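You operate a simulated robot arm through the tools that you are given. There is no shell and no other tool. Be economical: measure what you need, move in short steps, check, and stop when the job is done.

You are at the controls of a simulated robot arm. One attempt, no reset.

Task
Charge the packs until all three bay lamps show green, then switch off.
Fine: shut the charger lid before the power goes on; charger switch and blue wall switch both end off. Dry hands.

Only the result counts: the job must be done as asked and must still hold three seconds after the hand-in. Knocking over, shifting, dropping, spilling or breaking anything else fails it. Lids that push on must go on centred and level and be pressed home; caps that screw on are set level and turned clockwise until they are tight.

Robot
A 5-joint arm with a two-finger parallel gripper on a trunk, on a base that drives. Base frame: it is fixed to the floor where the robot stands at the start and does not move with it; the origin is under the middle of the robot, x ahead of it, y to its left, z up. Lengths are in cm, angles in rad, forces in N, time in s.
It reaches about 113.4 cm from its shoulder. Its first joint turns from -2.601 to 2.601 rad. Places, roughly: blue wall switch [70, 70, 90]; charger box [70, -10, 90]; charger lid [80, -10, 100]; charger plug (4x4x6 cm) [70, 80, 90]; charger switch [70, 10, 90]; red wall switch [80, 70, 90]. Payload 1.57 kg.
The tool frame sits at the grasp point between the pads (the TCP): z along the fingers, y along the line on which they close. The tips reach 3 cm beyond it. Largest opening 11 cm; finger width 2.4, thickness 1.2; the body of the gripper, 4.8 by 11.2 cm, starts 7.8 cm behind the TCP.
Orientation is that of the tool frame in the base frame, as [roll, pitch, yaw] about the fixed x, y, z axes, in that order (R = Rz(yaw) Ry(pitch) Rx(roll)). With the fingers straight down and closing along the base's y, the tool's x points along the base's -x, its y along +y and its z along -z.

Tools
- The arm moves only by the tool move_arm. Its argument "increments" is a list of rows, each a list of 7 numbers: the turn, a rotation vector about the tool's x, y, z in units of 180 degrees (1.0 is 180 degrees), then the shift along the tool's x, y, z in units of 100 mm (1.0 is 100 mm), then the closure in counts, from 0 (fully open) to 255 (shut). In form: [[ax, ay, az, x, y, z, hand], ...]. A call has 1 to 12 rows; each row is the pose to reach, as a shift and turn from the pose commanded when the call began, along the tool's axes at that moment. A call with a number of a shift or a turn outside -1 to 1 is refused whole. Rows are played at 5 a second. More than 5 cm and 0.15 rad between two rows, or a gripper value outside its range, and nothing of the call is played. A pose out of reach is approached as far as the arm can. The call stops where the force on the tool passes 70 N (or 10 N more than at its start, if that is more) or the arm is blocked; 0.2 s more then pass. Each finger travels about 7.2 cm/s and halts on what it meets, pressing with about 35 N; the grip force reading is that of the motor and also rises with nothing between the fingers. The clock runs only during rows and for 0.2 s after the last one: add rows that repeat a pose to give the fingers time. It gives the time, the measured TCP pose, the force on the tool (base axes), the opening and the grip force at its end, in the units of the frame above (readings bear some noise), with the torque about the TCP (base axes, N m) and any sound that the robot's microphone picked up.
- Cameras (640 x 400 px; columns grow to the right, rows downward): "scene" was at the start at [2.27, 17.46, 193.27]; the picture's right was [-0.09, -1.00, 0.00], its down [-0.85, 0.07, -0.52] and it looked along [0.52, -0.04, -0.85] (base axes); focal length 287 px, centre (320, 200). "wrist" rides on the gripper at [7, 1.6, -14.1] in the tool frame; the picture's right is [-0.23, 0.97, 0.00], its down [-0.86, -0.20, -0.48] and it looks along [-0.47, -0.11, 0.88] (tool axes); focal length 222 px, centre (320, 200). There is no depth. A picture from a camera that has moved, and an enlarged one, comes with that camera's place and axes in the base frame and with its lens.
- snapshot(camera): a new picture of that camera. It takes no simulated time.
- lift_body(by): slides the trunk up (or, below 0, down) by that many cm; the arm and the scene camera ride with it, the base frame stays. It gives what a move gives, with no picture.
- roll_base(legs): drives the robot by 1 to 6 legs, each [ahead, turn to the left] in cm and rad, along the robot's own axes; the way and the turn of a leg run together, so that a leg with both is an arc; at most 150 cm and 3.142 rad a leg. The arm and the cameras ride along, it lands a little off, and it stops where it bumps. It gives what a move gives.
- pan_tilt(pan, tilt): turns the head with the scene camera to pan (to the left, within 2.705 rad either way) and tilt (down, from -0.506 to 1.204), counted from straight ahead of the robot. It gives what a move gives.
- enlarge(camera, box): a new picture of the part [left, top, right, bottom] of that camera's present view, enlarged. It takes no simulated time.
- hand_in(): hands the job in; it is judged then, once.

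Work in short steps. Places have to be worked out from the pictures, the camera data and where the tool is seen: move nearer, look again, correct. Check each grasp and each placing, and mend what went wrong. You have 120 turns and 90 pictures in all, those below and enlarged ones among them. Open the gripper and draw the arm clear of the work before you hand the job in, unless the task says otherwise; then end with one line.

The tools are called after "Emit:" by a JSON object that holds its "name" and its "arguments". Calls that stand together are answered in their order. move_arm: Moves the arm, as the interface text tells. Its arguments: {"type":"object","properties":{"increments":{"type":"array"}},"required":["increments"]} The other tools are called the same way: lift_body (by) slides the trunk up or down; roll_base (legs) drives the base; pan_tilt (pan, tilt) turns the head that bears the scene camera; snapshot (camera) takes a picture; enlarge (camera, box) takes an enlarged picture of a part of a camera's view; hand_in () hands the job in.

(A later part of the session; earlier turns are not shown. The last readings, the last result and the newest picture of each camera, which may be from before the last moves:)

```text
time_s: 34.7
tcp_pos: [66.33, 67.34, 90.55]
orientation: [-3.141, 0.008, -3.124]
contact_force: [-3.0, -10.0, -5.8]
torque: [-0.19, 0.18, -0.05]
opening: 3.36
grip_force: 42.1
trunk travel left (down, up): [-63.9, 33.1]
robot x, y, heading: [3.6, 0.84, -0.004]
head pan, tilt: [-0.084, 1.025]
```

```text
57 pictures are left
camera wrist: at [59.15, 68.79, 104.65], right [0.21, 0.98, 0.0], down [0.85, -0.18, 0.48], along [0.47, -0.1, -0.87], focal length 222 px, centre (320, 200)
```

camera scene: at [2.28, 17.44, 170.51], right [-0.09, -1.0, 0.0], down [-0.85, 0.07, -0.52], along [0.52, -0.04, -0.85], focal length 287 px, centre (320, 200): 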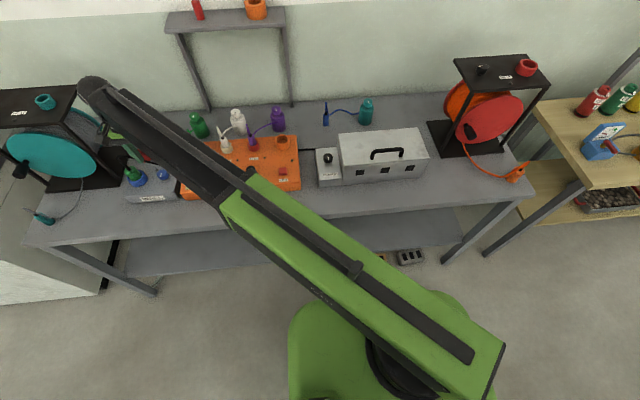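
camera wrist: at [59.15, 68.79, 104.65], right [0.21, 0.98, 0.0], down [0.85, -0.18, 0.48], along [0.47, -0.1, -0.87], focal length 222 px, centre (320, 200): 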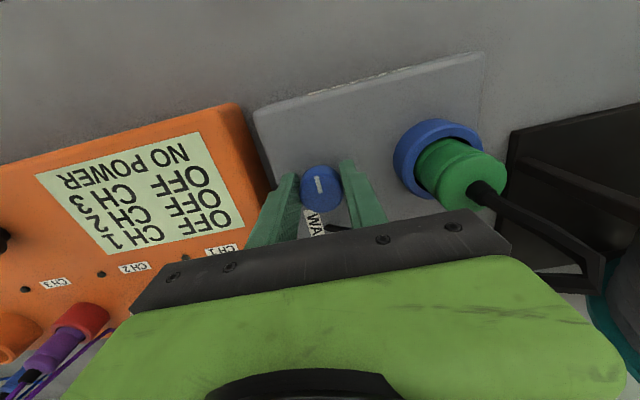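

Knob gripped (3.36 cm). I turn clockwise (from above, + about tool z) in small steps and watch torque and sound.

Emit:
{"name": "move_arm", "arguments": {"increments": [[0, 0, 0.045, 0, 0, 0, 190], [0, 0, 0.09, 0, 0, 0, 190], [0, 0, 0.135, 0, 0, 0, 190], [0, 0, 0.18, 0, 0, 0, 190], [0, 0, 0.225, 0, 0, 0, 190]]}}

Emit:
{"name": "snapshot", "arguments": {"camera": "wrist"}}

```text
time_s: 35.9
tcp_pos: [66.27, 67.53, 90.58]
orientation: [3.131, 0.008, 2.45]
contact_force: [17.3, 20.9, 19.6]
torque: [-0.68, -0.48, 0.15]
opening: 3.36
grip_force: 42.0
trunk travel left (down, up): [-63.9, 33.1]
robot x, y, heading: [3.82, 1.08, -0.002]
head pan, tilt: [-0.084, 1.025]
```

```text
56 pictures are left
camera wrist: at [61.85, 73.2, 104.68], right [0.8, 0.61, 0.01], down [0.53, -0.7, 0.48], along [0.3, -0.38, -0.88], focal length 222 px, centre (320, 200)
```

wrist: 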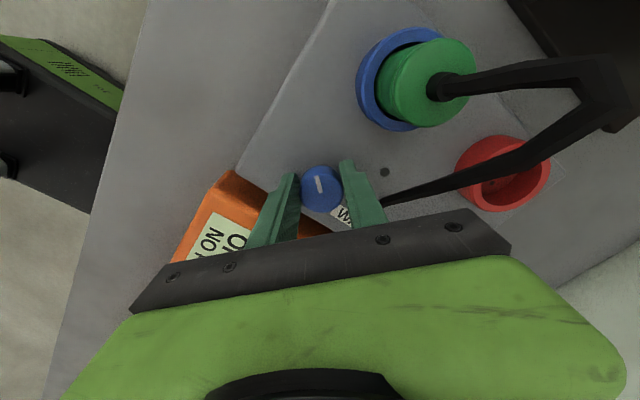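

The knob turns with the hand. I continue the clockwise turn toward 90°.

Emit:
{"name": "move_arm", "arguments": {"increments": [[0, 0, 0.045, 0, 0, 0, 190], [0, 0, 0.09, 0, 0, 0, 190], [0, 0, 0.135, 0, 0, 0, 190], [0, 0, 0.18, 0, 0, 0, 190], [0, 0, 0.225, 0, 0, 0, 190], [0, 0, 0.27, 0, 0, 0, 190]]}}

Emit:
{"name": "snapshot", "arguments": {"camera": "wrist"}}

Emit:
{"name": "enlarge", "arguments": {"camera": "scene", "box": [60, 80, 300, 230]}}

```text
time_s: 37.3
tcp_pos: [66.49, 67.58, 90.45]
orientation: [3.134, 0.0, 1.601]
contact_force: [14.5, 6.1, -3.3]
torque: [0.09, 0.0, 0.16]
opening: 4.09
grip_force: 6.4
trunk travel left (down, up): [-63.9, 33.1]
robot x, y, heading: [3.42, 0.91, -0.003]
head pan, tilt: [-0.084, 1.025]
```

```text
55 pictures are left
camera wrist: at [67.69, 74.46, 104.56], right [0.98, -0.2, 0.01], down [-0.18, -0.86, 0.48], along [-0.09, -0.47, -0.88], focal length 222 px, centre (320, 200)
```

wrist: 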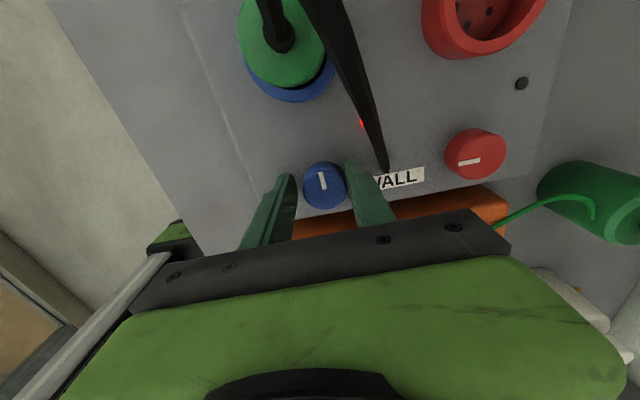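

```text
2.67 times, centred on (180, 155) of scene
camera zoom: at [6.4, 17.55, 160.36], right [-0.09, -1.0, 0.0], down [-0.85, 0.07, -0.52], along [0.52, -0.04, -0.86], focal length 765 px, centre (693, 320)
```

zoom: 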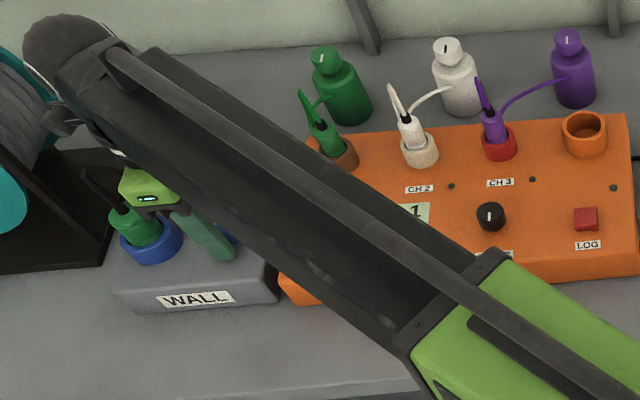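

A red lamp lit on the wall box – the blue socket appears powered with the knob a quarter turn. I open the fingers, lift and verify.

Emit:
{"name": "move_arm", "arguments": {"increments": [[0, 0, 0, 0, 0, 0, 140], [0, 0, 0, 0, 0, 0, 125], [0, 0, 0, 0, 0, 0, 125]]}}

Emit:
{"name": "lift_body", "arguments": {"by": 14}}

Emit:
{"name": "snapshot", "arguments": {"camera": "wrist"}}

Emit:
{"name": "enlarge", "arguments": {"camera": "scene", "box": [290, 110, 450, 230]}}

```text
time_s: 38.1
tcp_pos: [66.26, 67.49, 90.69]
orientation: [3.134, -0.001, 1.605]
contact_force: [-0.6, -0.1, -0.1]
torque: [-0.02, -0.01, 0.0]
opening: 5.61
grip_force: 0.1
trunk travel left (down, up): [-63.9, 33.1]
robot x, y, heading: [3.87, 1.31, -0.004]
head pan, tilt: [-0.084, 1.025]
```

```text
time_s: 39.8
tcp_pos: [66.26, 67.5, 104.56]
orientation: [3.131, -0.001, 1.605]
contact_force: [-0.2, -0.5, 0.3]
torque: [0.0, -0.01, -0.01]
opening: 5.59
grip_force: 0.1
trunk travel left (down, up): [-77.9, 19.1]
robot x, y, heading: [4.0, 0.81, -0.002]
head pan, tilt: [-0.084, 1.025]
```

```text
53 pictures are left
camera wrist: at [67.53, 74.45, 118.71], right [0.98, -0.2, 0.01], down [-0.17, -0.86, 0.48], along [-0.09, -0.47, -0.88], focal length 222 px, centre (320, 200)
```

wrist: 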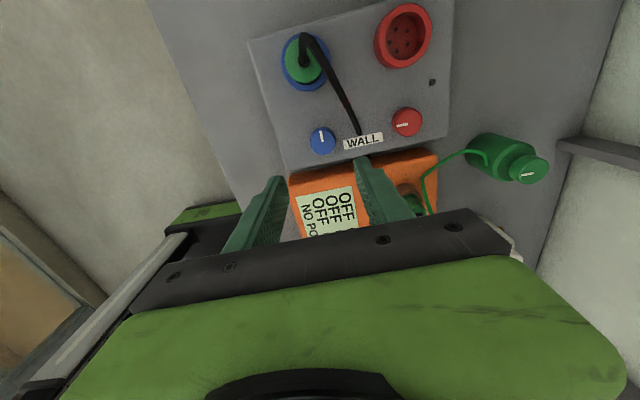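

```text
3.33 times, centred on (370, 170) of scene
camera zoom: at [6.23, 17.47, 174.4], right [-0.09, -1.0, 0.0], down [-0.85, 0.07, -0.52], along [0.52, -0.04, -0.85], focal length 956 px, centre (153, 300)
```

zoom: 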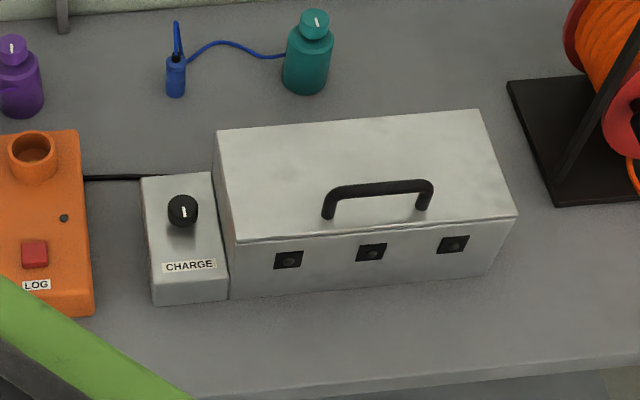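

Blue knob line is turned 90° versus the red one: on. Charger switch triangulates to ≈[69.2,9.1,89]. I raise, rotate the hand back and travel there.

Emit:
{"name": "lift_body", "arguments": {"by": 4}}

Emit:
{"name": "move_arm", "arguments": {"increments": [[0, 0, -0.045, -0.1, 0, 0, 125], [0, 0, -0.09, -0.2, 0, 0, 125], [0, 0, -0.135, -0.3, 0, 0, 125], [0, 0, -0.18, -0.4, 0, 0, 125], [0, 0, -0.225, -0.5, 0, 0, 125], [0, 0, -0.27, -0.6, 0, 0, 125], [0, 0, -0.315, -0.7, 0, 0, 125], [0, 0, -0.36, -0.8, 0, 0, 125], [0, 0, -0.405, -0.9, 0, 0, 125], [0, 0, -0.45, -0.95, 0, 0, 125], [0, 0, -0.495, -0.96, 0, 0, 125]]}}

Emit:
{"name": "move_arm", "arguments": {"increments": [[0, 0, 0, 0, -0.48, 0, 125], [0, 0, 0, 0, -0.96, 0, 125]]}}

Emit:
{"name": "move_arm", "arguments": {"increments": [[0, 0, 0, 0, -0.48, 0, 125], [0, 0, 0, 0, -0.96, 0, 125]]}}

Emit:
{"name": "move_arm", "arguments": {"increments": [[0, 0, 0, 0, -0.48, 0, 125], [0, 0, 0, 0, -0.96, 0, 125]]}}

Emit:
{"name": "move_arm", "arguments": {"increments": [[0, 0, 0, 0, -0.48, 0, 125], [0, 0, 0, 0, -0.96, 0, 125]]}}

Emit:
{"name": "move_arm", "arguments": {"increments": [[0, 0, 0, -0.15, -0.45, 0, 125], [0, 0, 0, -0.28, -0.9, 0, 125]]}}

Emit:
{"name": "snapshot", "arguments": {"camera": "wrist"}}

```text
time_s: 40.6
tcp_pos: [66.35, 67.33, 108.56]
orientation: [3.133, 0.001, 1.603]
contact_force: [-0.2, 0.4, 0.0]
torque: [0.0, 0.01, 0.0]
opening: 5.6
grip_force: 0.0
trunk travel left (down, up): [-81.9, 15.1]
robot x, y, heading: [3.89, 0.81, 0.004]
head pan, tilt: [-0.084, 1.025]
```

```text
time_s: 43.0
tcp_pos: [66.7, 57.94, 108.52]
orientation: [3.141, 0.01, -3.123]
contact_force: [-0.3, -0.2, 1.3]
torque: [-0.01, -0.01, -0.04]
opening: 5.62
grip_force: 0.0
trunk travel left (down, up): [-81.9, 15.1]
robot x, y, heading: [3.94, 0.91, -0.003]
head pan, tilt: [-0.084, 1.025]
```

```text
time_s: 43.6
tcp_pos: [66.92, 48.11, 108.64]
orientation: [3.139, 0.008, -3.125]
contact_force: [0.9, 0.3, -0.2]
torque: [0.0, 0.01, 0.0]
opening: 5.59
grip_force: 0.1
trunk travel left (down, up): [-81.9, 15.1]
robot x, y, heading: [4.19, 0.78, 0.001]
head pan, tilt: [-0.084, 1.025]
```

```text
time_s: 44.2
tcp_pos: [66.8, 38.64, 108.45]
orientation: [3.14, 0.009, -3.123]
contact_force: [0.7, -0.1, 0.0]
torque: [0.01, -0.01, 0.01]
opening: 5.63
grip_force: 0.0
trunk travel left (down, up): [-81.9, 15.1]
robot x, y, heading: [3.7, 0.75, 0.002]
head pan, tilt: [-0.084, 1.025]
```

```text
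time_s: 44.8
tcp_pos: [67.02, 29.23, 108.61]
orientation: [3.138, 0.008, -3.125]
contact_force: [0.1, -0.1, -0.1]
torque: [0.02, 0.02, -0.02]
opening: 5.6
grip_force: 0.1
out of reach, approached as far as the arm can: row 2
trunk travel left (down, up): [-81.9, 15.1]
robot x, y, heading: [3.8, 0.69, 0.002]
head pan, tilt: [-0.084, 1.025]
```

```text
time_s: 45.4
tcp_pos: [66.98, 19.59, 108.47]
orientation: [3.139, 0.009, -3.124]
contact_force: [-0.4, -0.4, -0.2]
torque: [0.0, -0.01, 0.04]
opening: 5.64
grip_force: 0.1
trunk travel left (down, up): [-81.9, 15.1]
robot x, y, heading: [3.65, 0.76, -0.0]
head pan, tilt: [-0.084, 1.025]
```

```text
time_s: 46.0
tcp_pos: [70.01, 10.34, 108.52]
orientation: [3.139, 0.006, -3.124]
contact_force: [0.1, -0.5, 0.2]
torque: [0.0, -0.01, -0.04]
opening: 5.59
grip_force: 0.0
trunk travel left (down, up): [-81.9, 15.1]
robot x, y, heading: [3.95, 1.16, -0.0]
head pan, tilt: [-0.084, 1.025]
```

```text
51 pictures are left
camera wrist: at [62.95, 11.76, 122.65], right [0.21, 0.98, 0.0], down [0.85, -0.19, 0.48], along [0.47, -0.1, -0.87], focal length 222 px, centre (320, 200)
```

wrist: 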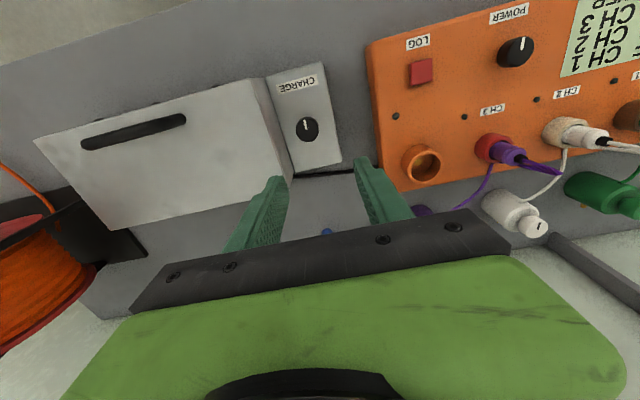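

Switch at ≈[68.75,8.65,89.4]; the lid box edge is at y≈5.1, so finger room is tight. I'll grip on the diagonal (hand rotated −45°) and turn to +45°. Rotate and centre now, then lower.

Emit:
{"name": "move_arm", "arguments": {"increments": [[0, 0, -0.045, 0.05, -0.1, 0, 130], [0, 0, -0.09, 0.126, -0.167, 0, 130], [0, 0, -0.135, 0.126, -0.167, 0, 130], [0, 0, -0.18, 0.126, -0.167, 0, 130], [0, 0, -0.225, 0.126, -0.167, 0, 140], [0, 0, -0.25, 0.126, -0.167, 0, 140], [0, 0, -0.25, 0.126, -0.167, 0, 140]]}}

Emit:
{"name": "lift_body", "arguments": {"by": -11}}

Emit:
{"name": "snapshot", "arguments": {"camera": "wrist"}}

```text
time_s: 47.6
tcp_pos: [69.05, 8.73, 108.6]
orientation: [-3.137, 0.006, -2.337]
contact_force: [1.0, 0.2, -0.9]
torque: [0.01, 0.0, 0.04]
opening: 4.96
grip_force: 0.1
out of reach, approached as far as the arm can: row 6
trunk travel left (down, up): [-81.9, 15.1]
robot x, y, heading: [4.0, 0.86, 0.005]
head pan, tilt: [-0.084, 1.025]
```

```text
time_s: 49.0
tcp_pos: [68.95, 8.72, 97.52]
orientation: [-3.137, 0.007, -2.34]
contact_force: [-0.3, 0.4, 0.1]
torque: [0.0, 0.03, -0.01]
opening: 4.98
grip_force: 0.1
trunk travel left (down, up): [-70.9, 26.1]
robot x, y, heading: [4.3, 0.63, -0.004]
head pan, tilt: [-0.084, 1.025]
```

```text
50 pictures are left
camera wrist: at [62.9, 4.91, 111.66], right [-0.54, 0.84, 0.0], down [0.73, 0.48, 0.48], along [0.41, 0.26, -0.87], focal length 222 px, centre (320, 200)
```

wrist: 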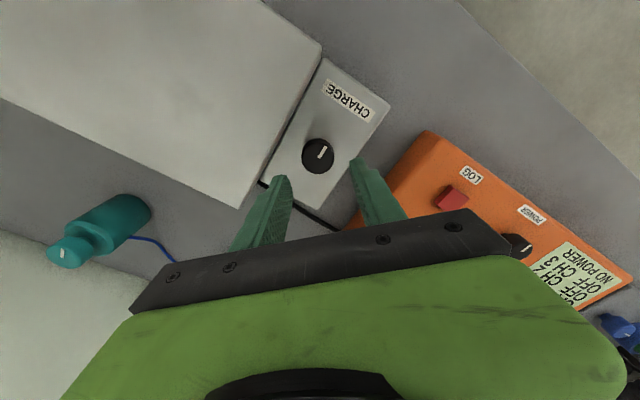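

Knob is centred at [69.1,8.6] under the tool. Lowering to grip height.

Emit:
{"name": "lift_body", "arguments": {"by": -4.5}}

Emit:
{"name": "lift_body", "arguments": {"by": -2}}

Emit:
{"name": "snapshot", "arguments": {"camera": "wrist"}}

```text
time_s: 49.9
tcp_pos: [69.02, 8.89, 93.1]
orientation: [-3.136, 0.009, -2.338]
contact_force: [0.1, 0.1, 0.5]
torque: [0.01, 0.01, 0.01]
opening: 4.93
grip_force: 0.0
trunk travel left (down, up): [-66.4, 30.6]
robot x, y, heading: [3.96, 1.11, -0.0]
head pan, tilt: [-0.084, 1.025]
```

```text
time_s: 50.5
tcp_pos: [69.11, 8.78, 91.15]
orientation: [-3.136, 0.007, -2.339]
contact_force: [0.3, -0.9, 0.0]
torque: [-0.02, -0.01, 0.01]
opening: 4.95
grip_force: 0.1
trunk travel left (down, up): [-64.4, 32.6]
robot x, y, heading: [3.94, 0.92, -0.007]
head pan, tilt: [-0.084, 1.025]
```

```text
49 pictures are left
camera wrist: at [62.9, 4.91, 105.15], right [-0.54, 0.84, 0.0], down [0.73, 0.48, 0.48], along [0.41, 0.26, -0.87], focal length 222 px, centre (320, 200)
```

wrist: 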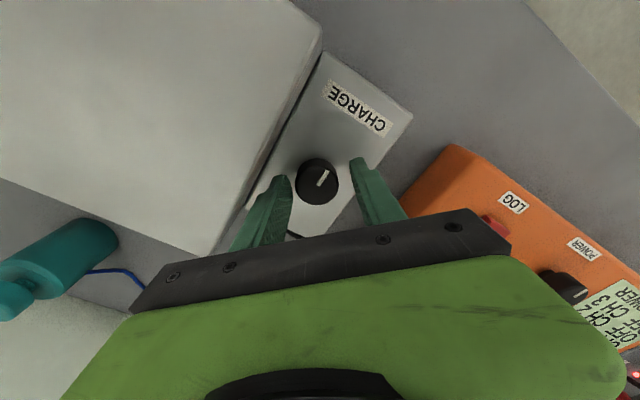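

Fingertips flank the knob; a touch lower, then close.

Emit:
{"name": "lift_body", "arguments": {"by": -0.6}}

Emit:
{"name": "move_arm", "arguments": {"increments": [[0, 0, 0, 0, 0, 0, 175], [0, 0, 0, 0, 0, 0, 195], [0, 0, 0, 0, 0, 0, 195]]}}

Emit:
{"name": "move_arm", "arguments": {"increments": [[0, 0, 0.045, 0, 0, 0, 195], [0, 0, 0.09, 0, 0, 0, 195], [0, 0, 0.135, 0, 0, 0, 195]]}}

Emit:
{"name": "snapshot", "arguments": {"camera": "wrist"}}

```text
time_s: 51.1
tcp_pos: [69.0, 8.91, 90.42]
orientation: [-3.137, 0.007, -2.338]
contact_force: [-0.2, 0.4, -0.1]
torque: [0.03, 0.0, 0.03]
opening: 4.98
grip_force: 0.1
trunk travel left (down, up): [-63.8, 33.2]
robot x, y, heading: [3.76, 0.75, -0.004]
head pan, tilt: [-0.084, 1.025]
```

```text
time_s: 51.9
tcp_pos: [69.09, 8.76, 90.45]
orientation: [-3.136, 0.009, -2.339]
contact_force: [9.2, -7.2, 5.6]
torque: [-0.11, -0.11, 0.02]
opening: 3.62
grip_force: 6.3
trunk travel left (down, up): [-63.8, 33.2]
robot x, y, heading: [4.35, 0.61, -0.005]
head pan, tilt: [-0.084, 1.025]
```

```text
time_s: 52.7
tcp_pos: [69.22, 8.81, 90.45]
orientation: [-3.141, 0.007, -2.765]
contact_force: [7.7, -10.2, 3.8]
torque: [-0.17, -0.09, 0.02]
opening: 3.59
grip_force: 5.9
trunk travel left (down, up): [-63.8, 33.2]
robot x, y, heading: [3.54, 0.93, -0.002]
head pan, tilt: [-0.084, 1.025]
```

```text
48 pictures are left
camera wrist: at [61.94, 7.72, 104.53], right [-0.15, 0.99, 0.0], down [0.86, 0.13, 0.49], along [0.48, 0.07, -0.87], focal length 222 px, centre (320, 200)
```

wrist: 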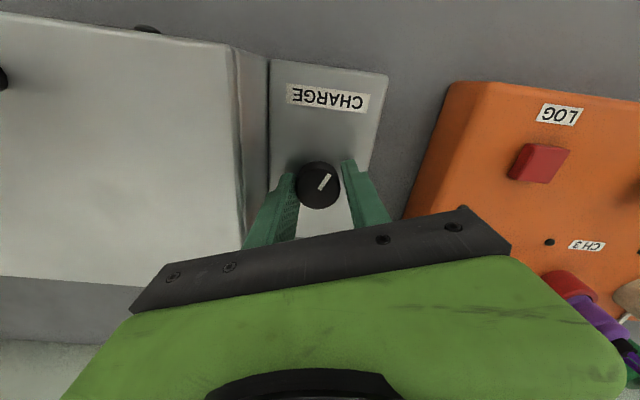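

The knob follows the hand. Continue clockwise to ~90° total.

Emit:
{"name": "move_arm", "arguments": {"increments": [[0, 0, 0.045, 0, 0, 0, 195], [0, 0, 0.09, 0, 0, 0, 195], [0, 0, 0.135, 0, 0, 0, 195], [0, 0, 0.18, 0, 0, 0, 195], [0, 0, 0.225, 0, 0, 0, 195], [0, 0, 0.27, 0, 0, 0, 195], [0, 0, 0.315, 0, 0, 0, 195], [0, 0, 0.36, 0, 0, 0, 195]]}}

Emit:
{"name": "snapshot", "arguments": {"camera": "wrist"}}

Emit:
{"name": "enlarge", "arguments": {"camera": "scene", "box": [290, 80, 450, 200]}}

```text
time_s: 54.5
tcp_pos: [68.86, 8.85, 90.48]
orientation: [3.136, 0.006, 2.387]
contact_force: [0.2, 0.0, 0.2]
torque: [-0.69, 0.28, 0.38]
opening: 3.3
grip_force: 40.9
trunk travel left (down, up): [-63.8, 33.2]
robot x, y, heading: [3.81, 0.68, -0.003]
head pan, tilt: [-0.084, 1.025]
```

```text
47 pictures are left
camera wrist: at [64.9, 14.78, 104.59], right [0.83, 0.55, 0.01], down [0.48, -0.73, 0.48], along [0.27, -0.4, -0.88], focal length 222 px, centre (320, 200)
```

wrist: 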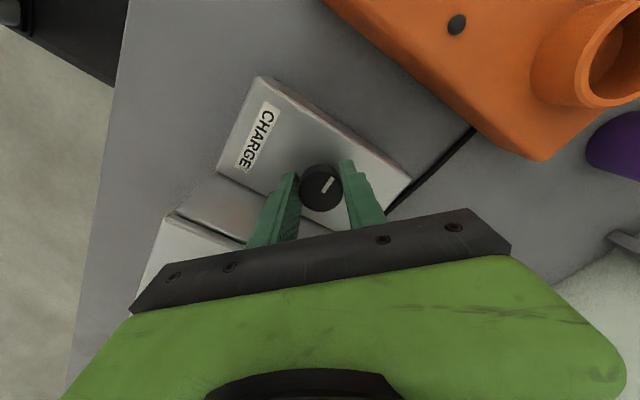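

```text
3.33 times, centred on (370, 140) of scene
camera zoom: at [6.22, 17.45, 160.31], right [-0.09, -1.0, 0.0], down [-0.85, 0.07, -0.52], along [0.52, -0.04, -0.85], focal length 956 px, centre (153, 400)
```

zoom: 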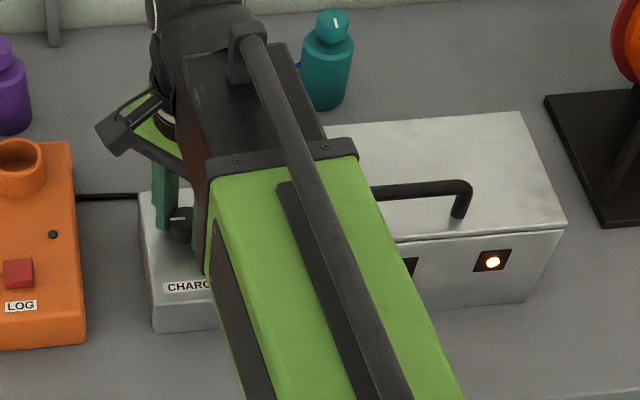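

Charger is on – a bay lamp glows amber. I release the knob slightly, lift off and move left to see all lamps.

Emit:
{"name": "move_arm", "arguments": {"increments": [[0, 0, 0, 0, 0, 0, 152], [0, 0, 0, 0, 0, 0, 150], [0, 0, 0, 0, 0, 0, 150]]}}

Emit:
{"name": "lift_body", "arguments": {"by": 8}}

Emit:
{"name": "enlarge", "arguments": {"camera": "scene", "box": [290, 90, 450, 220]}}

```text
time_s: 55.3
tcp_pos: [68.96, 8.74, 90.47]
orientation: [3.135, 0.006, 2.39]
contact_force: [-0.5, 0.1, -0.2]
torque: [0.03, 0.0, -0.02]
opening: 4.51
grip_force: 0.0
trunk travel left (down, up): [-63.8, 33.2]
robot x, y, heading: [3.88, 0.88, 0.003]
head pan, tilt: [-0.084, 1.025]
```

```text
time_s: 56.5
tcp_pos: [69.05, 8.84, 98.51]
orientation: [3.136, 0.005, 2.388]
contact_force: [-0.7, -0.1, 0.7]
torque: [0.02, 0.02, -0.01]
opening: 4.53
grip_force: 0.0
trunk travel left (down, up): [-71.8, 25.2]
robot x, y, heading: [4.02, 0.71, -0.0]
head pan, tilt: [-0.084, 1.025]
```

```text
3.08 times, centred on (370, 155) of scene
camera zoom: at [6.23, 17.45, 168.3], right [-0.08, -1.0, 0.0], down [-0.85, 0.07, -0.52], along [0.52, -0.04, -0.85], focal length 883 px, centre (166, 338)
```

zoom: 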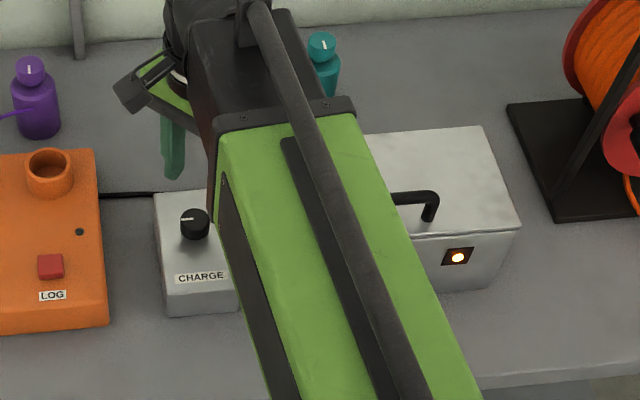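

The arm still hides two lamps; I raise a little and shift ~14 cm left.

Emit:
{"name": "lift_body", "arguments": {"by": 5}}

Emit:
{"name": "move_arm", "arguments": {"increments": [[0, 0, 0, 0.3, 0.33, 0, 150], [0, 0, 0, 0.6, 0.66, 0, 150], [0, 0, 0, 0.93, 1.0, 0, 150]]}}

Emit:
{"name": "enlarge", "arguments": {"camera": "scene", "box": [290, 100, 450, 220]}}

```text
time_s: 57.4
tcp_pos: [68.91, 8.77, 103.46]
orientation: [3.136, 0.006, 2.391]
contact_force: [0.6, -1.0, 0.1]
torque: [0.01, 0.04, 0.01]
opening: 4.52
grip_force: 0.1
trunk travel left (down, up): [-76.8, 20.2]
robot x, y, heading: [4.14, 0.72, -0.001]
head pan, tilt: [-0.084, 1.025]
```

```text
time_s: 58.2
tcp_pos: [68.91, 22.7, 103.52]
orientation: [3.135, 0.005, 2.389]
contact_force: [0.3, -0.3, 0.3]
torque: [0.0, 0.0, 0.01]
opening: 4.51
grip_force: 0.1
trunk travel left (down, up): [-76.8, 20.2]
robot x, y, heading: [4.0, 0.95, 0.001]
head pan, tilt: [-0.084, 1.025]
```

```text
3.33 times, centred on (370, 160) of scene
camera zoom: at [6.23, 17.5, 173.3], right [-0.08, -1.0, 0.0], down [-0.85, 0.07, -0.52], along [0.52, -0.04, -0.85], focal length 956 px, centre (153, 333)
```

zoom: 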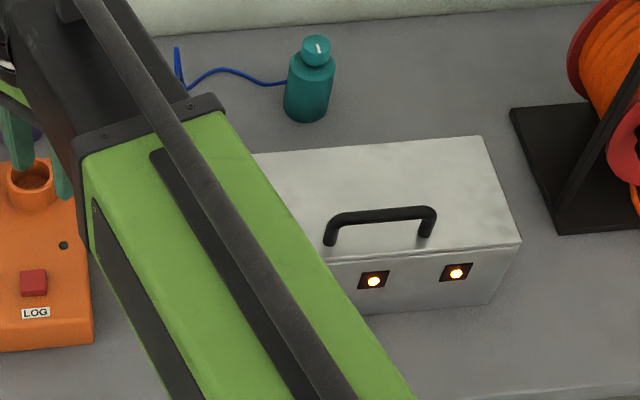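

Two lamps amber. A bit more left to free the third.

Emit:
{"name": "move_arm", "arguments": {"increments": [[0, 0, 0, 0.3, 0.33, 0, 150], [0, 0, 0, 0.6, 0.66, 0, 150], [0, 0, 0, 0.9, 0.97, 0, 150]]}}

Emit:
{"name": "enlarge", "arguments": {"camera": "scene", "box": [290, 100, 450, 220]}}

```text
time_s: 59.0
tcp_pos: [69.26, 35.72, 103.36]
orientation: [3.138, 0.004, 2.389]
contact_force: [-0.1, -0.5, 0.4]
torque: [0.01, 0.0, -0.01]
opening: 4.53
grip_force: 0.1
trunk travel left (down, up): [-76.8, 20.2]
robot x, y, heading: [3.88, 0.73, 0.003]
head pan, tilt: [-0.084, 1.025]
```

```text
3.33 times, centred on (370, 160) of scene
camera zoom: at [6.23, 17.48, 173.3], right [-0.09, -1.0, 0.0], down [-0.85, 0.07, -0.52], along [0.52, -0.04, -0.85], focal length 956 px, centre (153, 333)
```

zoom: 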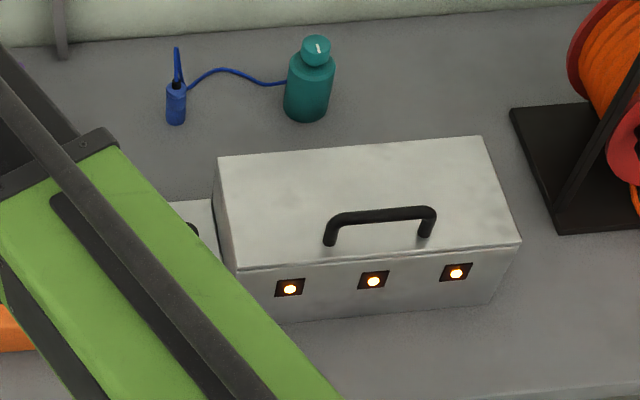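

All three lamps are amber. I wait in place by repeating the pose.

Emit:
{"name": "move_arm", "arguments": {"increments": [[0, 0, 0, 0, 0, 0, 150], [0, 0, 0, 0, 0, 0, 150], [0, 0, 0, 0, 0, 0, 150], [0, 0, 0, 0, 0, 0, 150], [0, 0, 0, 0, 0, 0, 150], [0, 0, 0, 0, 0, 0, 150], [0, 0, 0, 0, 0, 0, 150], [0, 0, 0, 0, 0, 0, 150], [0, 0, 0, 0, 0, 0, 150], [0, 0, 0, 0, 0, 0, 150], [0, 0, 0, 0, 0, 0, 150], [0, 0, 0, 0, 0, 0, 150]]}}

Emit:
{"name": "move_arm", "arguments": {"increments": [[0, 0, 0, 0, 0, 0, 150], [0, 0, 0, 0, 0, 0, 150], [0, 0, 0, 0, 0, 0, 150], [0, 0, 0, 0, 0, 0, 150], [0, 0, 0, 0, 0, 0, 150], [0, 0, 0, 0, 0, 0, 150], [0, 0, 0, 0, 0, 0, 150], [0, 0, 0, 0, 0, 0, 150], [0, 0, 0, 0, 0, 0, 150], [0, 0, 0, 0, 0, 0, 150], [0, 0, 0, 0, 0, 0, 150], [0, 0, 0, 0, 0, 0, 150]]}}

Emit:
{"name": "enlarge", "arguments": {"camera": "scene", "box": [290, 100, 450, 220]}}

```text
time_s: 61.6
tcp_pos: [69.35, 35.74, 103.55]
orientation: [3.135, 0.005, 2.388]
contact_force: [-0.4, 0.8, 0.4]
torque: [-0.03, 0.02, -0.02]
opening: 4.54
grip_force: 0.2
trunk travel left (down, up): [-76.8, 20.2]
robot x, y, heading: [3.95, 0.89, -0.002]
head pan, tilt: [-0.084, 1.025]
```

```text
time_s: 64.2
tcp_pos: [69.43, 35.8, 103.39]
orientation: [3.133, 0.005, 2.389]
contact_force: [-0.1, -0.6, -0.1]
torque: [-0.02, 0.06, 0.01]
opening: 4.53
grip_force: 0.1
trunk travel left (down, up): [-76.8, 20.2]
robot x, y, heading: [3.85, 1.13, 0.003]
head pan, tilt: [-0.084, 1.025]
```

```text
3.33 times, centred on (370, 160) of scene
camera zoom: at [6.22, 17.45, 173.3], right [-0.09, -1.0, 0.0], down [-0.85, 0.07, -0.52], along [0.52, -0.04, -0.85], focal length 956 px, centre (153, 333)
```

zoom: 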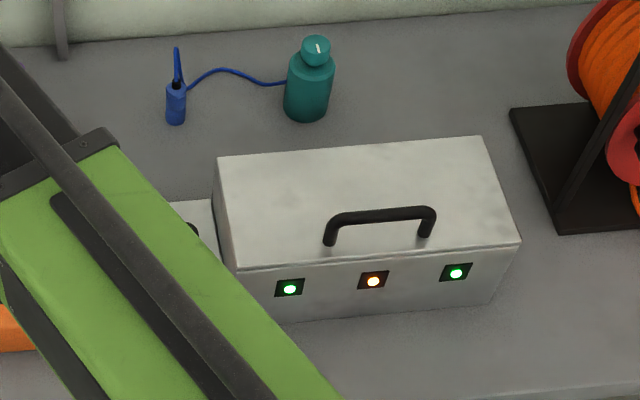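

Red and blue are green; the yellow (emptiest) is still amber. Keep waiting.

Emit:
{"name": "move_arm", "arguments": {"increments": [[0, 0, 0, 0, 0, 0, 150], [0, 0, 0, 0, 0, 0, 150], [0, 0, 0, 0, 0, 0, 150], [0, 0, 0, 0, 0, 0, 150], [0, 0, 0, 0, 0, 0, 150], [0, 0, 0, 0, 0, 0, 150], [0, 0, 0, 0, 0, 0, 150], [0, 0, 0, 0, 0, 0, 150], [0, 0, 0, 0, 0, 0, 150], [0, 0, 0, 0, 0, 0, 150], [0, 0, 0, 0, 0, 0, 150], [0, 0, 0, 0, 0, 0, 150]]}}

Emit:
{"name": "move_arm", "arguments": {"increments": [[0, 0, 0, 0, 0, 0, 150], [0, 0, 0, 0, 0, 0, 150], [0, 0, 0, 0, 0, 0, 150], [0, 0, 0, 0, 0, 0, 150], [0, 0, 0, 0, 0, 0, 150], [0, 0, 0, 0, 0, 0, 150], [0, 0, 0, 0, 0, 0, 150], [0, 0, 0, 0, 0, 0, 150], [0, 0, 0, 0, 0, 0, 150], [0, 0, 0, 0, 0, 0, 150], [0, 0, 0, 0, 0, 0, 150], [0, 0, 0, 0, 0, 0, 150]]}}

Emit:
{"name": "enlarge", "arguments": {"camera": "scene", "box": [290, 100, 450, 220]}}

```text
time_s: 66.8
tcp_pos: [69.31, 35.68, 103.55]
orientation: [3.133, 0.004, 2.39]
contact_force: [-0.1, 0.2, -0.8]
torque: [0.0, 0.02, 0.01]
opening: 4.56
grip_force: 0.0
trunk travel left (down, up): [-76.8, 20.2]
robot x, y, heading: [3.95, 1.11, -0.001]
head pan, tilt: [-0.084, 1.025]
```

```text
time_s: 69.4
tcp_pos: [69.33, 35.59, 103.52]
orientation: [3.136, 0.005, 2.389]
contact_force: [0.9, 0.1, 0.9]
torque: [-0.02, 0.03, -0.01]
opening: 4.55
grip_force: 0.2
trunk travel left (down, up): [-76.8, 20.2]
robot x, y, heading: [4.09, 0.71, 0.0]
head pan, tilt: [-0.084, 1.025]
```

```text
3.33 times, centred on (370, 160) of scene
camera zoom: at [6.22, 17.45, 173.3], right [-0.09, -1.0, 0.0], down [-0.85, 0.07, -0.52], along [0.52, -0.04, -0.85], focal length 956 px, centre (153, 333)
```

zoom: 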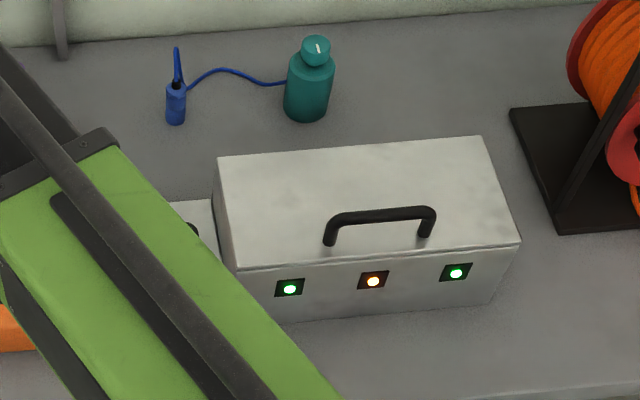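

Still amber in the middle; more waiting.

Emit:
{"name": "move_arm", "arguments": {"increments": [[0, 0, 0, 0, 0, 0, 150], [0, 0, 0, 0, 0, 0, 150], [0, 0, 0, 0, 0, 0, 150], [0, 0, 0, 0, 0, 0, 150], [0, 0, 0, 0, 0, 0, 150], [0, 0, 0, 0, 0, 0, 150], [0, 0, 0, 0, 0, 0, 150], [0, 0, 0, 0, 0, 0, 150], [0, 0, 0, 0, 0, 0, 150], [0, 0, 0, 0, 0, 0, 150], [0, 0, 0, 0, 0, 0, 150], [0, 0, 0, 0, 0, 0, 150]]}}

Emit:
{"name": "move_arm", "arguments": {"increments": [[0, 0, 0, 0, 0, 0, 150], [0, 0, 0, 0, 0, 0, 150], [0, 0, 0, 0, 0, 0, 150], [0, 0, 0, 0, 0, 0, 150], [0, 0, 0, 0, 0, 0, 150], [0, 0, 0, 0, 0, 0, 150], [0, 0, 0, 0, 0, 0, 150], [0, 0, 0, 0, 0, 0, 150], [0, 0, 0, 0, 0, 0, 150], [0, 0, 0, 0, 0, 0, 150], [0, 0, 0, 0, 0, 0, 150], [0, 0, 0, 0, 0, 0, 150]]}}

Emit:
{"name": "enlarge", "arguments": {"camera": "scene", "box": [290, 100, 450, 220]}}

```text
time_s: 72.0
tcp_pos: [69.27, 35.68, 103.43]
orientation: [3.135, 0.005, 2.387]
contact_force: [0.2, -0.3, -0.2]
torque: [0.01, -0.01, 0.0]
opening: 4.51
grip_force: 0.0
trunk travel left (down, up): [-76.8, 20.2]
robot x, y, heading: [4.12, 0.93, -0.002]
head pan, tilt: [-0.084, 1.025]
```

```text
time_s: 74.6
tcp_pos: [69.28, 35.71, 103.48]
orientation: [3.135, 0.006, 2.389]
contact_force: [-0.9, -0.1, -0.7]
torque: [0.01, 0.0, 0.0]
opening: 4.5
grip_force: 0.0
trunk travel left (down, up): [-76.8, 20.2]
robot x, y, heading: [4.01, 0.83, -0.006]
head pan, tilt: [-0.084, 1.025]
```

```text
3.33 times, centred on (370, 160) of scene
camera zoom: at [6.22, 17.45, 173.3], right [-0.09, -1.0, 0.0], down [-0.85, 0.07, -0.52], along [0.52, -0.04, -0.85], focal length 956 px, centre (153, 333)
```

zoom: 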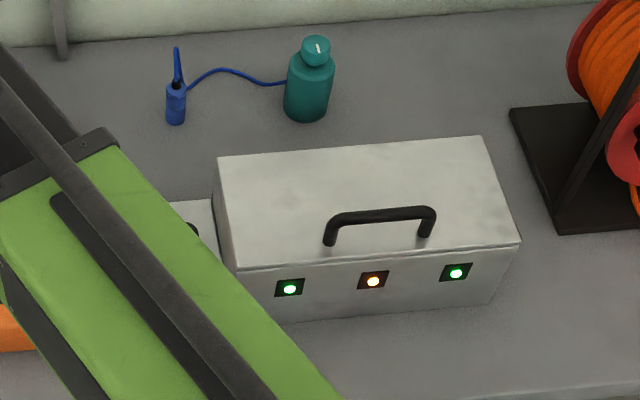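

Middle still amber; waiting more.

Emit:
{"name": "move_arm", "arguments": {"increments": [[0, 0, 0, 0, 0, 0, 150], [0, 0, 0, 0, 0, 0, 150], [0, 0, 0, 0, 0, 0, 150], [0, 0, 0, 0, 0, 0, 150], [0, 0, 0, 0, 0, 0, 150], [0, 0, 0, 0, 0, 0, 150], [0, 0, 0, 0, 0, 0, 150], [0, 0, 0, 0, 0, 0, 150], [0, 0, 0, 0, 0, 0, 150], [0, 0, 0, 0, 0, 0, 150], [0, 0, 0, 0, 0, 0, 150], [0, 0, 0, 0, 0, 0, 150]]}}

Emit:
{"name": "move_arm", "arguments": {"increments": [[0, 0, 0, 0, 0, 0, 150], [0, 0, 0, 0, 0, 0, 150], [0, 0, 0, 0, 0, 0, 150], [0, 0, 0, 0, 0, 0, 150], [0, 0, 0, 0, 0, 0, 150], [0, 0, 0, 0, 0, 0, 150], [0, 0, 0, 0, 0, 0, 150], [0, 0, 0, 0, 0, 0, 150], [0, 0, 0, 0, 0, 0, 150], [0, 0, 0, 0, 0, 0, 150], [0, 0, 0, 0, 0, 0, 150], [0, 0, 0, 0, 0, 0, 150]]}}

Emit:
{"name": "enlarge", "arguments": {"camera": "scene", "box": [290, 100, 450, 220]}}

```text
time_s: 77.2
tcp_pos: [69.31, 35.8, 103.53]
orientation: [3.137, 0.005, 2.391]
contact_force: [0.4, -0.3, 0.2]
torque: [-0.03, 0.0, -0.01]
opening: 4.56
grip_force: 0.1
trunk travel left (down, up): [-76.8, 20.2]
robot x, y, heading: [3.97, 0.99, -0.002]
head pan, tilt: [-0.084, 1.025]
```

```text
time_s: 79.8
tcp_pos: [69.32, 35.77, 103.35]
orientation: [3.135, 0.004, 2.388]
contact_force: [0.2, -0.9, -0.7]
torque: [0.02, 0.02, 0.01]
opening: 4.52
grip_force: 0.1
trunk travel left (down, up): [-76.8, 20.2]
robot x, y, heading: [3.83, 1.04, -0.006]
head pan, tilt: [-0.084, 1.025]
```

```text
3.33 times, centred on (370, 160) of scene
camera zoom: at [6.22, 17.45, 173.3], right [-0.09, -1.0, 0.0], down [-0.85, 0.07, -0.52], along [0.52, -0.04, -0.85], focal length 956 px, centre (153, 333)
```

zoom: 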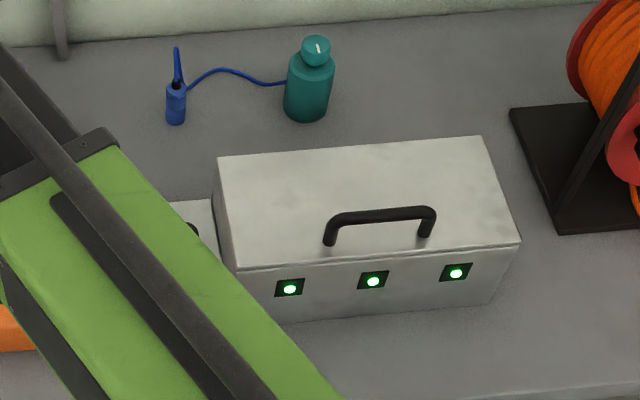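

All three lamps are green. I go back above the charger switch along the same path.

Emit:
{"name": "move_arm", "arguments": {"increments": [[0, 0, 0, -0.3, -0.33, 0, 150], [0, 0, 0, -0.6, -0.66, 0, 150], [0, 0, 0, -0.9, -0.97, 0, 150]]}}

Emit:
{"name": "move_arm", "arguments": {"increments": [[0, 0, 0, -0.3, -0.33, 0, 150], [0, 0, 0, -0.6, -0.66, 0, 150], [0, 0, 0, -0.93, -1.0, 0, 150], [0, 0, 0, -0.93, -1.0, 0, 150]]}}

Emit:
{"name": "snapshot", "arguments": {"camera": "wrist"}}

```text
time_s: 80.6
tcp_pos: [69.33, 22.56, 103.44]
orientation: [3.134, 0.006, 2.389]
contact_force: [-0.4, 0.2, 0.5]
torque: [0.04, 0.0, -0.01]
opening: 4.51
grip_force: 0.1
out of reach, approached as far as the arm can: row 2
trunk travel left (down, up): [-76.8, 20.2]
robot x, y, heading: [4.17, 0.79, -0.005]
head pan, tilt: [-0.084, 1.025]
```

```text
time_s: 81.6
tcp_pos: [68.89, 8.92, 103.4]
orientation: [3.136, 0.006, 2.388]
contact_force: [-0.1, 0.4, -0.3]
torque: [-0.01, -0.03, -0.03]
opening: 4.51
grip_force: 0.0
trunk travel left (down, up): [-76.8, 20.2]
robot x, y, heading: [3.89, 0.72, 0.002]
head pan, tilt: [-0.084, 1.025]
```

```text
38 pictures are left
camera wrist: at [64.74, 14.93, 117.58], right [0.83, 0.56, 0.01], down [0.48, -0.73, 0.48], along [0.27, -0.4, -0.88], focal length 222 px, centre (320, 200)
```

wrist: 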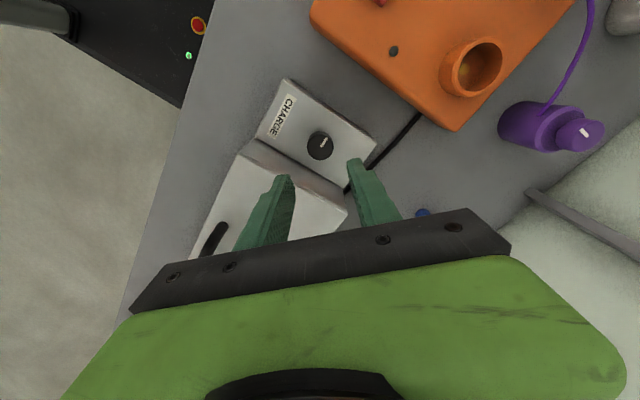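

Position matches the earlier release pose. I lower 13 cm, grip and turn back counter-clockwise 90°.

Emit:
{"name": "lift_body", "arguments": {"by": -10}}

Emit:
{"name": "lift_body", "arguments": {"by": -3}}

Emit:
{"name": "move_arm", "arguments": {"increments": [[0, 0, 0, 0, 0, 0, 175], [0, 0, 0, 0, 0, 0, 195], [0, 0, 0, 0, 0, 0, 195]]}}

Emit:
{"name": "snapshot", "arguments": {"camera": "wrist"}}

```text
time_s: 82.9
tcp_pos: [68.88, 8.89, 93.55]
orientation: [3.135, 0.007, 2.389]
contact_force: [-0.7, 0.3, 0.4]
torque: [0.02, -0.01, 0.01]
opening: 4.54
grip_force: 0.1
trunk travel left (down, up): [-66.8, 30.2]
robot x, y, heading: [3.77, 0.7, -0.002]
head pan, tilt: [-0.084, 1.025]
```

```text
time_s: 83.7
tcp_pos: [68.73, 9.05, 90.46]
orientation: [3.134, 0.005, 2.39]
contact_force: [-0.5, -0.6, -0.8]
torque: [-0.01, 0.02, 0.04]
opening: 4.51
grip_force: 0.0
trunk travel left (down, up): [-63.8, 33.2]
robot x, y, heading: [3.92, 1.01, 0.002]
head pan, tilt: [-0.084, 1.025]
```

```text
time_s: 84.5
tcp_pos: [68.89, 9.02, 90.47]
orientation: [3.136, 0.006, 2.39]
contact_force: [-2.1, -3.0, -0.5]
torque: [-0.48, 0.56, 0.01]
opening: 3.27
grip_force: 41.1
trunk travel left (down, up): [-63.8, 33.2]
robot x, y, heading: [4.02, 1.01, 0.0]
head pan, tilt: [-0.084, 1.025]
```

```text
37 pictures are left
camera wrist: at [64.73, 14.95, 104.58], right [0.83, 0.56, 0.01], down [0.48, -0.73, 0.48], along [0.27, -0.4, -0.88], focal length 222 px, centre (320, 200)
```

wrist: 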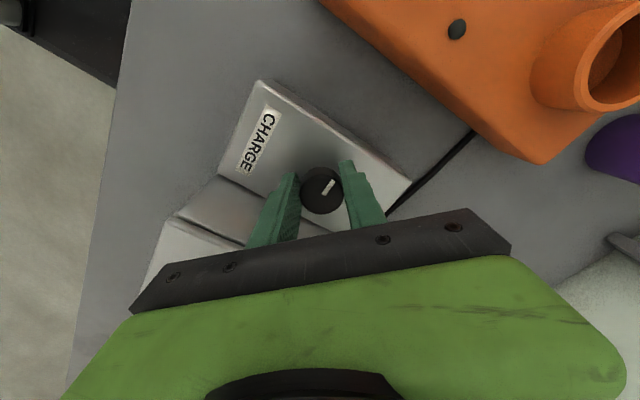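

Gripped well. Turning counter-clockwise to the off position.

Emit:
{"name": "move_arm", "arguments": {"increments": [[0, 0, -0.045, 0, 0, 0, 195], [0, 0, -0.09, 0, 0, 0, 195], [0, 0, -0.135, 0, 0, 0, 195], [0, 0, -0.18, 0, 0, 0, 195], [0, 0, -0.225, 0, 0, 0, 195], [0, 0, -0.27, 0, 0, 0, 195], [0, 0, -0.315, 0, 0, 0, 195], [0, 0, -0.36, 0, 0, 0, 195], [0, 0, -0.405, 0, 0, 0, 195], [0, 0, -0.45, 0, 0, 0, 195], [0, 0, -0.495, 0, 0, 0, 195], [0, 0, -0.51, 0, 0, 0, 195]]}}

Emit:
{"name": "snapshot", "arguments": {"camera": "wrist"}}

Emit:
{"name": "enlarge", "arguments": {"camera": "scene", "box": [290, 80, 450, 200]}}

```text
time_s: 87.1
tcp_pos: [68.97, 8.34, 90.53]
orientation: [-3.127, 0.004, -2.293]
contact_force: [9.7, -47.1, 8.0]
torque: [-0.11, 0.4, -0.86]
opening: 3.31
grip_force: 41.0
trunk travel left (down, up): [-63.8, 33.2]
robot x, y, heading: [3.91, 0.97, -0.004]
head pan, tilt: [-0.084, 1.025]
```

```text
36 pictures are left
camera wrist: at [62.98, 4.32, 104.61], right [-0.58, 0.81, -0.01], down [0.71, 0.51, 0.48], along [0.4, 0.27, -0.88], focal length 222 px, centre (320, 200)
```

wrist: 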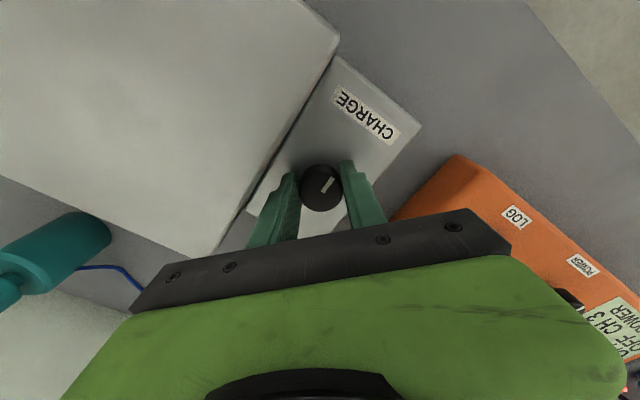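

```text
3.33 times, centred on (370, 140) of scene
camera zoom: at [6.28, 16.91, 160.39], right [-0.09, -1.0, 0.0], down [-0.85, 0.08, -0.52], along [0.52, -0.04, -0.85], focal length 956 px, centre (153, 400)
```

zoom: 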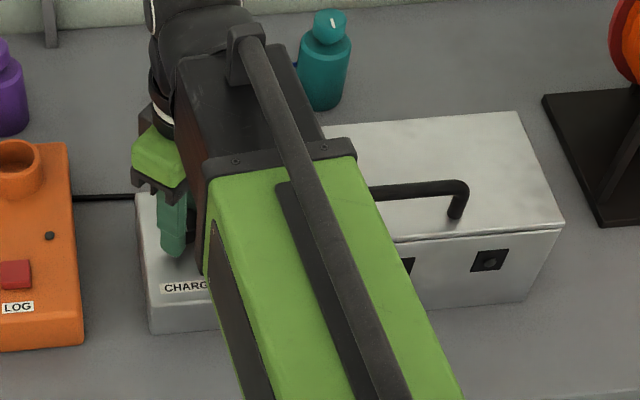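

Lamps are dark: charger off and the knob is at its stop. I ease off the stop slightly and open, then lift.

Emit:
{"name": "move_arm", "arguments": {"increments": [[0, 0, 0.02, 0, 0, 0, 195], [0, 0, 0.02, 0, 0, 0, 155], [0, 0, 0.02, 0, 0, 0, 148], [0, 0, 0.02, 0, 0, 0, 148]]}}

Emit:
{"name": "lift_body", "arguments": {"by": 15}}

Emit:
{"name": "snapshot", "arguments": {"camera": "wrist"}}

Emit:
{"name": "enlarge", "arguments": {"camera": "scene", "box": [290, 100, 450, 220]}}

```text
time_s: 88.1
tcp_pos: [68.83, 9.06, 90.44]
orientation: [-3.136, 0.007, -2.354]
contact_force: [-0.2, -0.1, -0.1]
torque: [0.0, 0.0, -0.01]
opening: 4.62
grip_force: 0.0
trunk travel left (down, up): [-63.8, 33.2]
robot x, y, heading: [3.94, 1.07, 0.001]
head pan, tilt: [-0.084, 1.025]
```

```text
time_s: 89.8
tcp_pos: [68.83, 8.93, 105.48]
orientation: [-3.136, 0.007, -2.354]
contact_force: [-0.8, -0.4, -0.1]
torque: [0.01, 0.0, 0.02]
opening: 4.59
grip_force: 0.1
trunk travel left (down, up): [-78.8, 18.2]
robot x, y, heading: [4.07, 1.06, 0.004]
head pan, tilt: [-0.084, 1.025]
```

```text
34 pictures are left
camera wrist: at [62.62, 5.23, 119.55], right [-0.53, 0.85, 0.0], down [0.74, 0.46, 0.48], along [0.41, 0.25, -0.87], focal length 222 px, centre (320, 200)
```

wrist: 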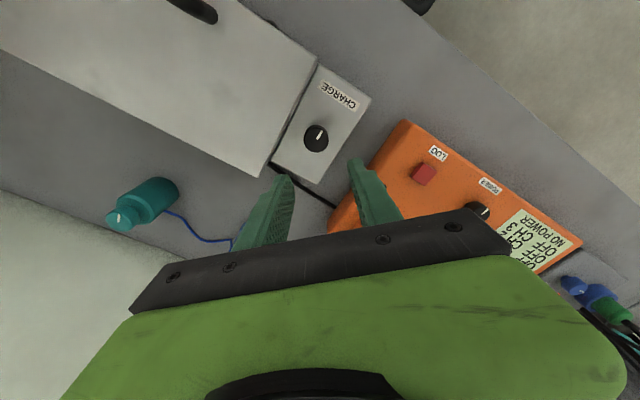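

```text
3.33 times, centred on (370, 160) of scene
camera zoom: at [6.22, 17.45, 175.3], right [-0.08, -1.0, 0.0], down [-0.85, 0.07, -0.52], along [0.52, -0.04, -0.85], focal length 956 px, centre (153, 333)
```

zoom: 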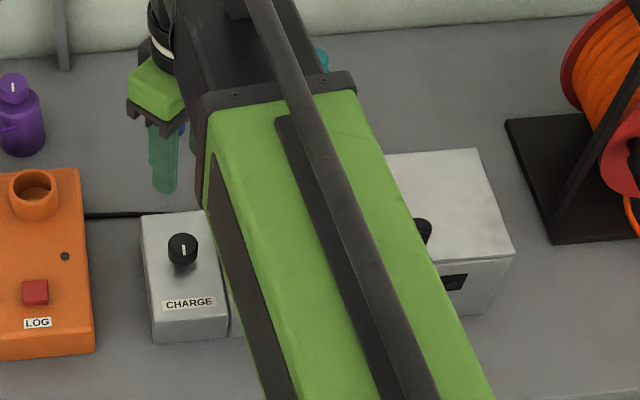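

Charger knob is back at off, nothing displaced. Now travel to the blue wall knob with the hand at its previous release angle (yaw ≈1.605).

Emit:
{"name": "lift_body", "arguments": {"by": 3}}

Emit:
{"name": "move_arm", "arguments": {"increments": [[0, 0, 0.045, -0.08, 0.08, 0, 125], [0, 0, 0.09, -0.16, 0.16, 0, 125], [0, 0, 0.135, -0.24, 0.24, 0, 125], [0, 0, 0.18, -0.32, 0.32, 0, 125], [0, 0, 0.225, -0.4, 0.4, 0, 125], [0, 0, 0.27, -0.48, 0.48, 0, 125], [0, 0, 0.315, -0.56, 0.56, 0, 125], [0, 0, 0.36, -0.62, 0.62, 0, 125], [0, 0, 0.37, -0.68, 0.678, 0, 125]]}}

Emit:
{"name": "move_arm", "arguments": {"increments": [[0, 0, 0.045, 0.04, 0.1, 0, 125], [0, 0, 0.09, 0.08, 0.2, 0, 125], [0, 0, 0.135, 0.12, 0.3, 0, 125], [0, 0, 0.18, 0.16, 0.4, 0, 125], [0, 0, 0.225, 0.2, 0.5, 0, 125], [0, 0, 0.27, 0.24, 0.6, 0, 125], [0, 0, 0.315, 0.28, 0.7, 0, 125], [0, 0, 0.36, 0.32, 0.8, 0, 125], [0, 0, 0.37, 0.351, 0.894, 0, 125]]}}

Emit:
{"name": "move_arm", "arguments": {"increments": [[0, 0, 0, 0.48, -0.01, 0, 125], [0, 0, 0, 0.96, -0.03, 0, 125]]}}

Emit:
{"name": "move_arm", "arguments": {"increments": [[0, 0, 0, 0.48, -0.01, 0, 125], [0, 0, 0, 0.96, -0.03, 0, 125]]}}

Emit:
{"name": "move_arm", "arguments": {"increments": [[0, 0, 0, 0.48, -0.01, 0, 125], [0, 0, 0, 0.96, -0.03, 0, 125]]}}

Emit:
{"name": "snapshot", "arguments": {"camera": "wrist"}}

```text
time_s: 90.6
tcp_pos: [68.86, 9.07, 108.36]
orientation: [-3.137, 0.006, -2.354]
contact_force: [0.0, 0.6, 0.4]
torque: [0.01, -0.03, 0.03]
opening: 4.6
grip_force: 0.1
trunk travel left (down, up): [-81.8, 15.2]
robot x, y, heading: [3.9, 0.98, -0.001]
head pan, tilt: [-0.084, 1.025]
```

```text
time_s: 92.6
tcp_pos: [68.74, 18.54, 108.41]
orientation: [3.139, 0.008, 2.765]
contact_force: [-0.5, -0.2, 0.3]
torque: [-0.01, -0.06, -0.02]
opening: 5.62
grip_force: 0.2
trunk travel left (down, up): [-81.8, 15.2]
robot x, y, heading: [3.87, 1.1, -0.002]
head pan, tilt: [-0.084, 1.025]
```

```text
time_s: 94.6
tcp_pos: [68.9, 28.07, 108.45]
orientation: [3.132, 0.001, 1.603]
contact_force: [-0.3, 0.3, -0.3]
torque: [0.0, -0.01, -0.01]
opening: 5.63
grip_force: 0.1
trunk travel left (down, up): [-81.8, 15.2]
robot x, y, heading: [3.62, 0.81, -0.002]
head pan, tilt: [-0.084, 1.025]
```

```text
time_s: 95.2
tcp_pos: [68.25, 37.79, 108.35]
orientation: [3.132, -0.001, 1.605]
contact_force: [-0.9, 1.0, 0.0]
torque: [0.0, 0.01, -0.02]
opening: 5.64
grip_force: 0.0
trunk travel left (down, up): [-81.8, 15.2]
robot x, y, heading: [4.34, 1.19, -0.0]
head pan, tilt: [-0.084, 1.025]
```

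```text
time_s: 95.8
tcp_pos: [67.61, 47.39, 108.43]
orientation: [3.133, 0.002, 1.605]
contact_force: [0.1, -0.1, 0.1]
torque: [0.01, -0.01, -0.01]
opening: 5.61
grip_force: 0.0
out of reach, approached as far as the arm can: row 2
trunk travel left (down, up): [-81.8, 15.2]
robot x, y, heading: [4.24, 0.94, 0.001]
head pan, tilt: [-0.084, 1.025]
```

```text
time_s: 96.4
tcp_pos: [67.07, 57.1, 108.53]
orientation: [3.133, 0.001, 1.604]
contact_force: [-0.2, 0.6, 0.7]
torque: [-0.03, -0.01, 0.01]
opening: 5.64
grip_force: 0.0
out of reach, approached as far as the arm can: row 1, 2
trunk travel left (down, up): [-81.8, 15.2]
robot x, y, heading: [3.82, 0.62, 0.001]
head pan, tilt: [-0.084, 1.025]
```

```text
32 pictures are left
camera wrist: at [68.32, 64.06, 122.6], right [0.98, -0.2, 0.01], down [-0.18, -0.86, 0.48], along [-0.09, -0.47, -0.88], focal length 222 px, centre (320, 200)
```

wrist: 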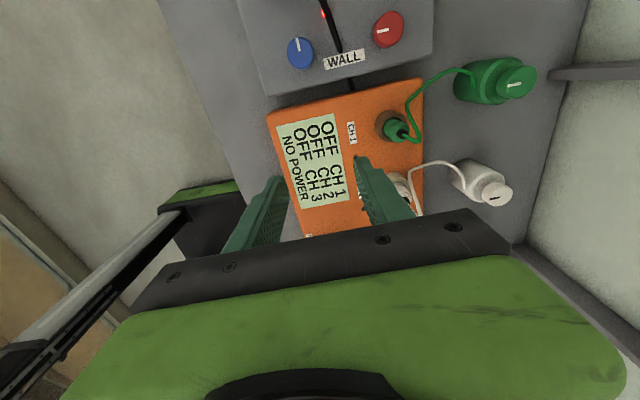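

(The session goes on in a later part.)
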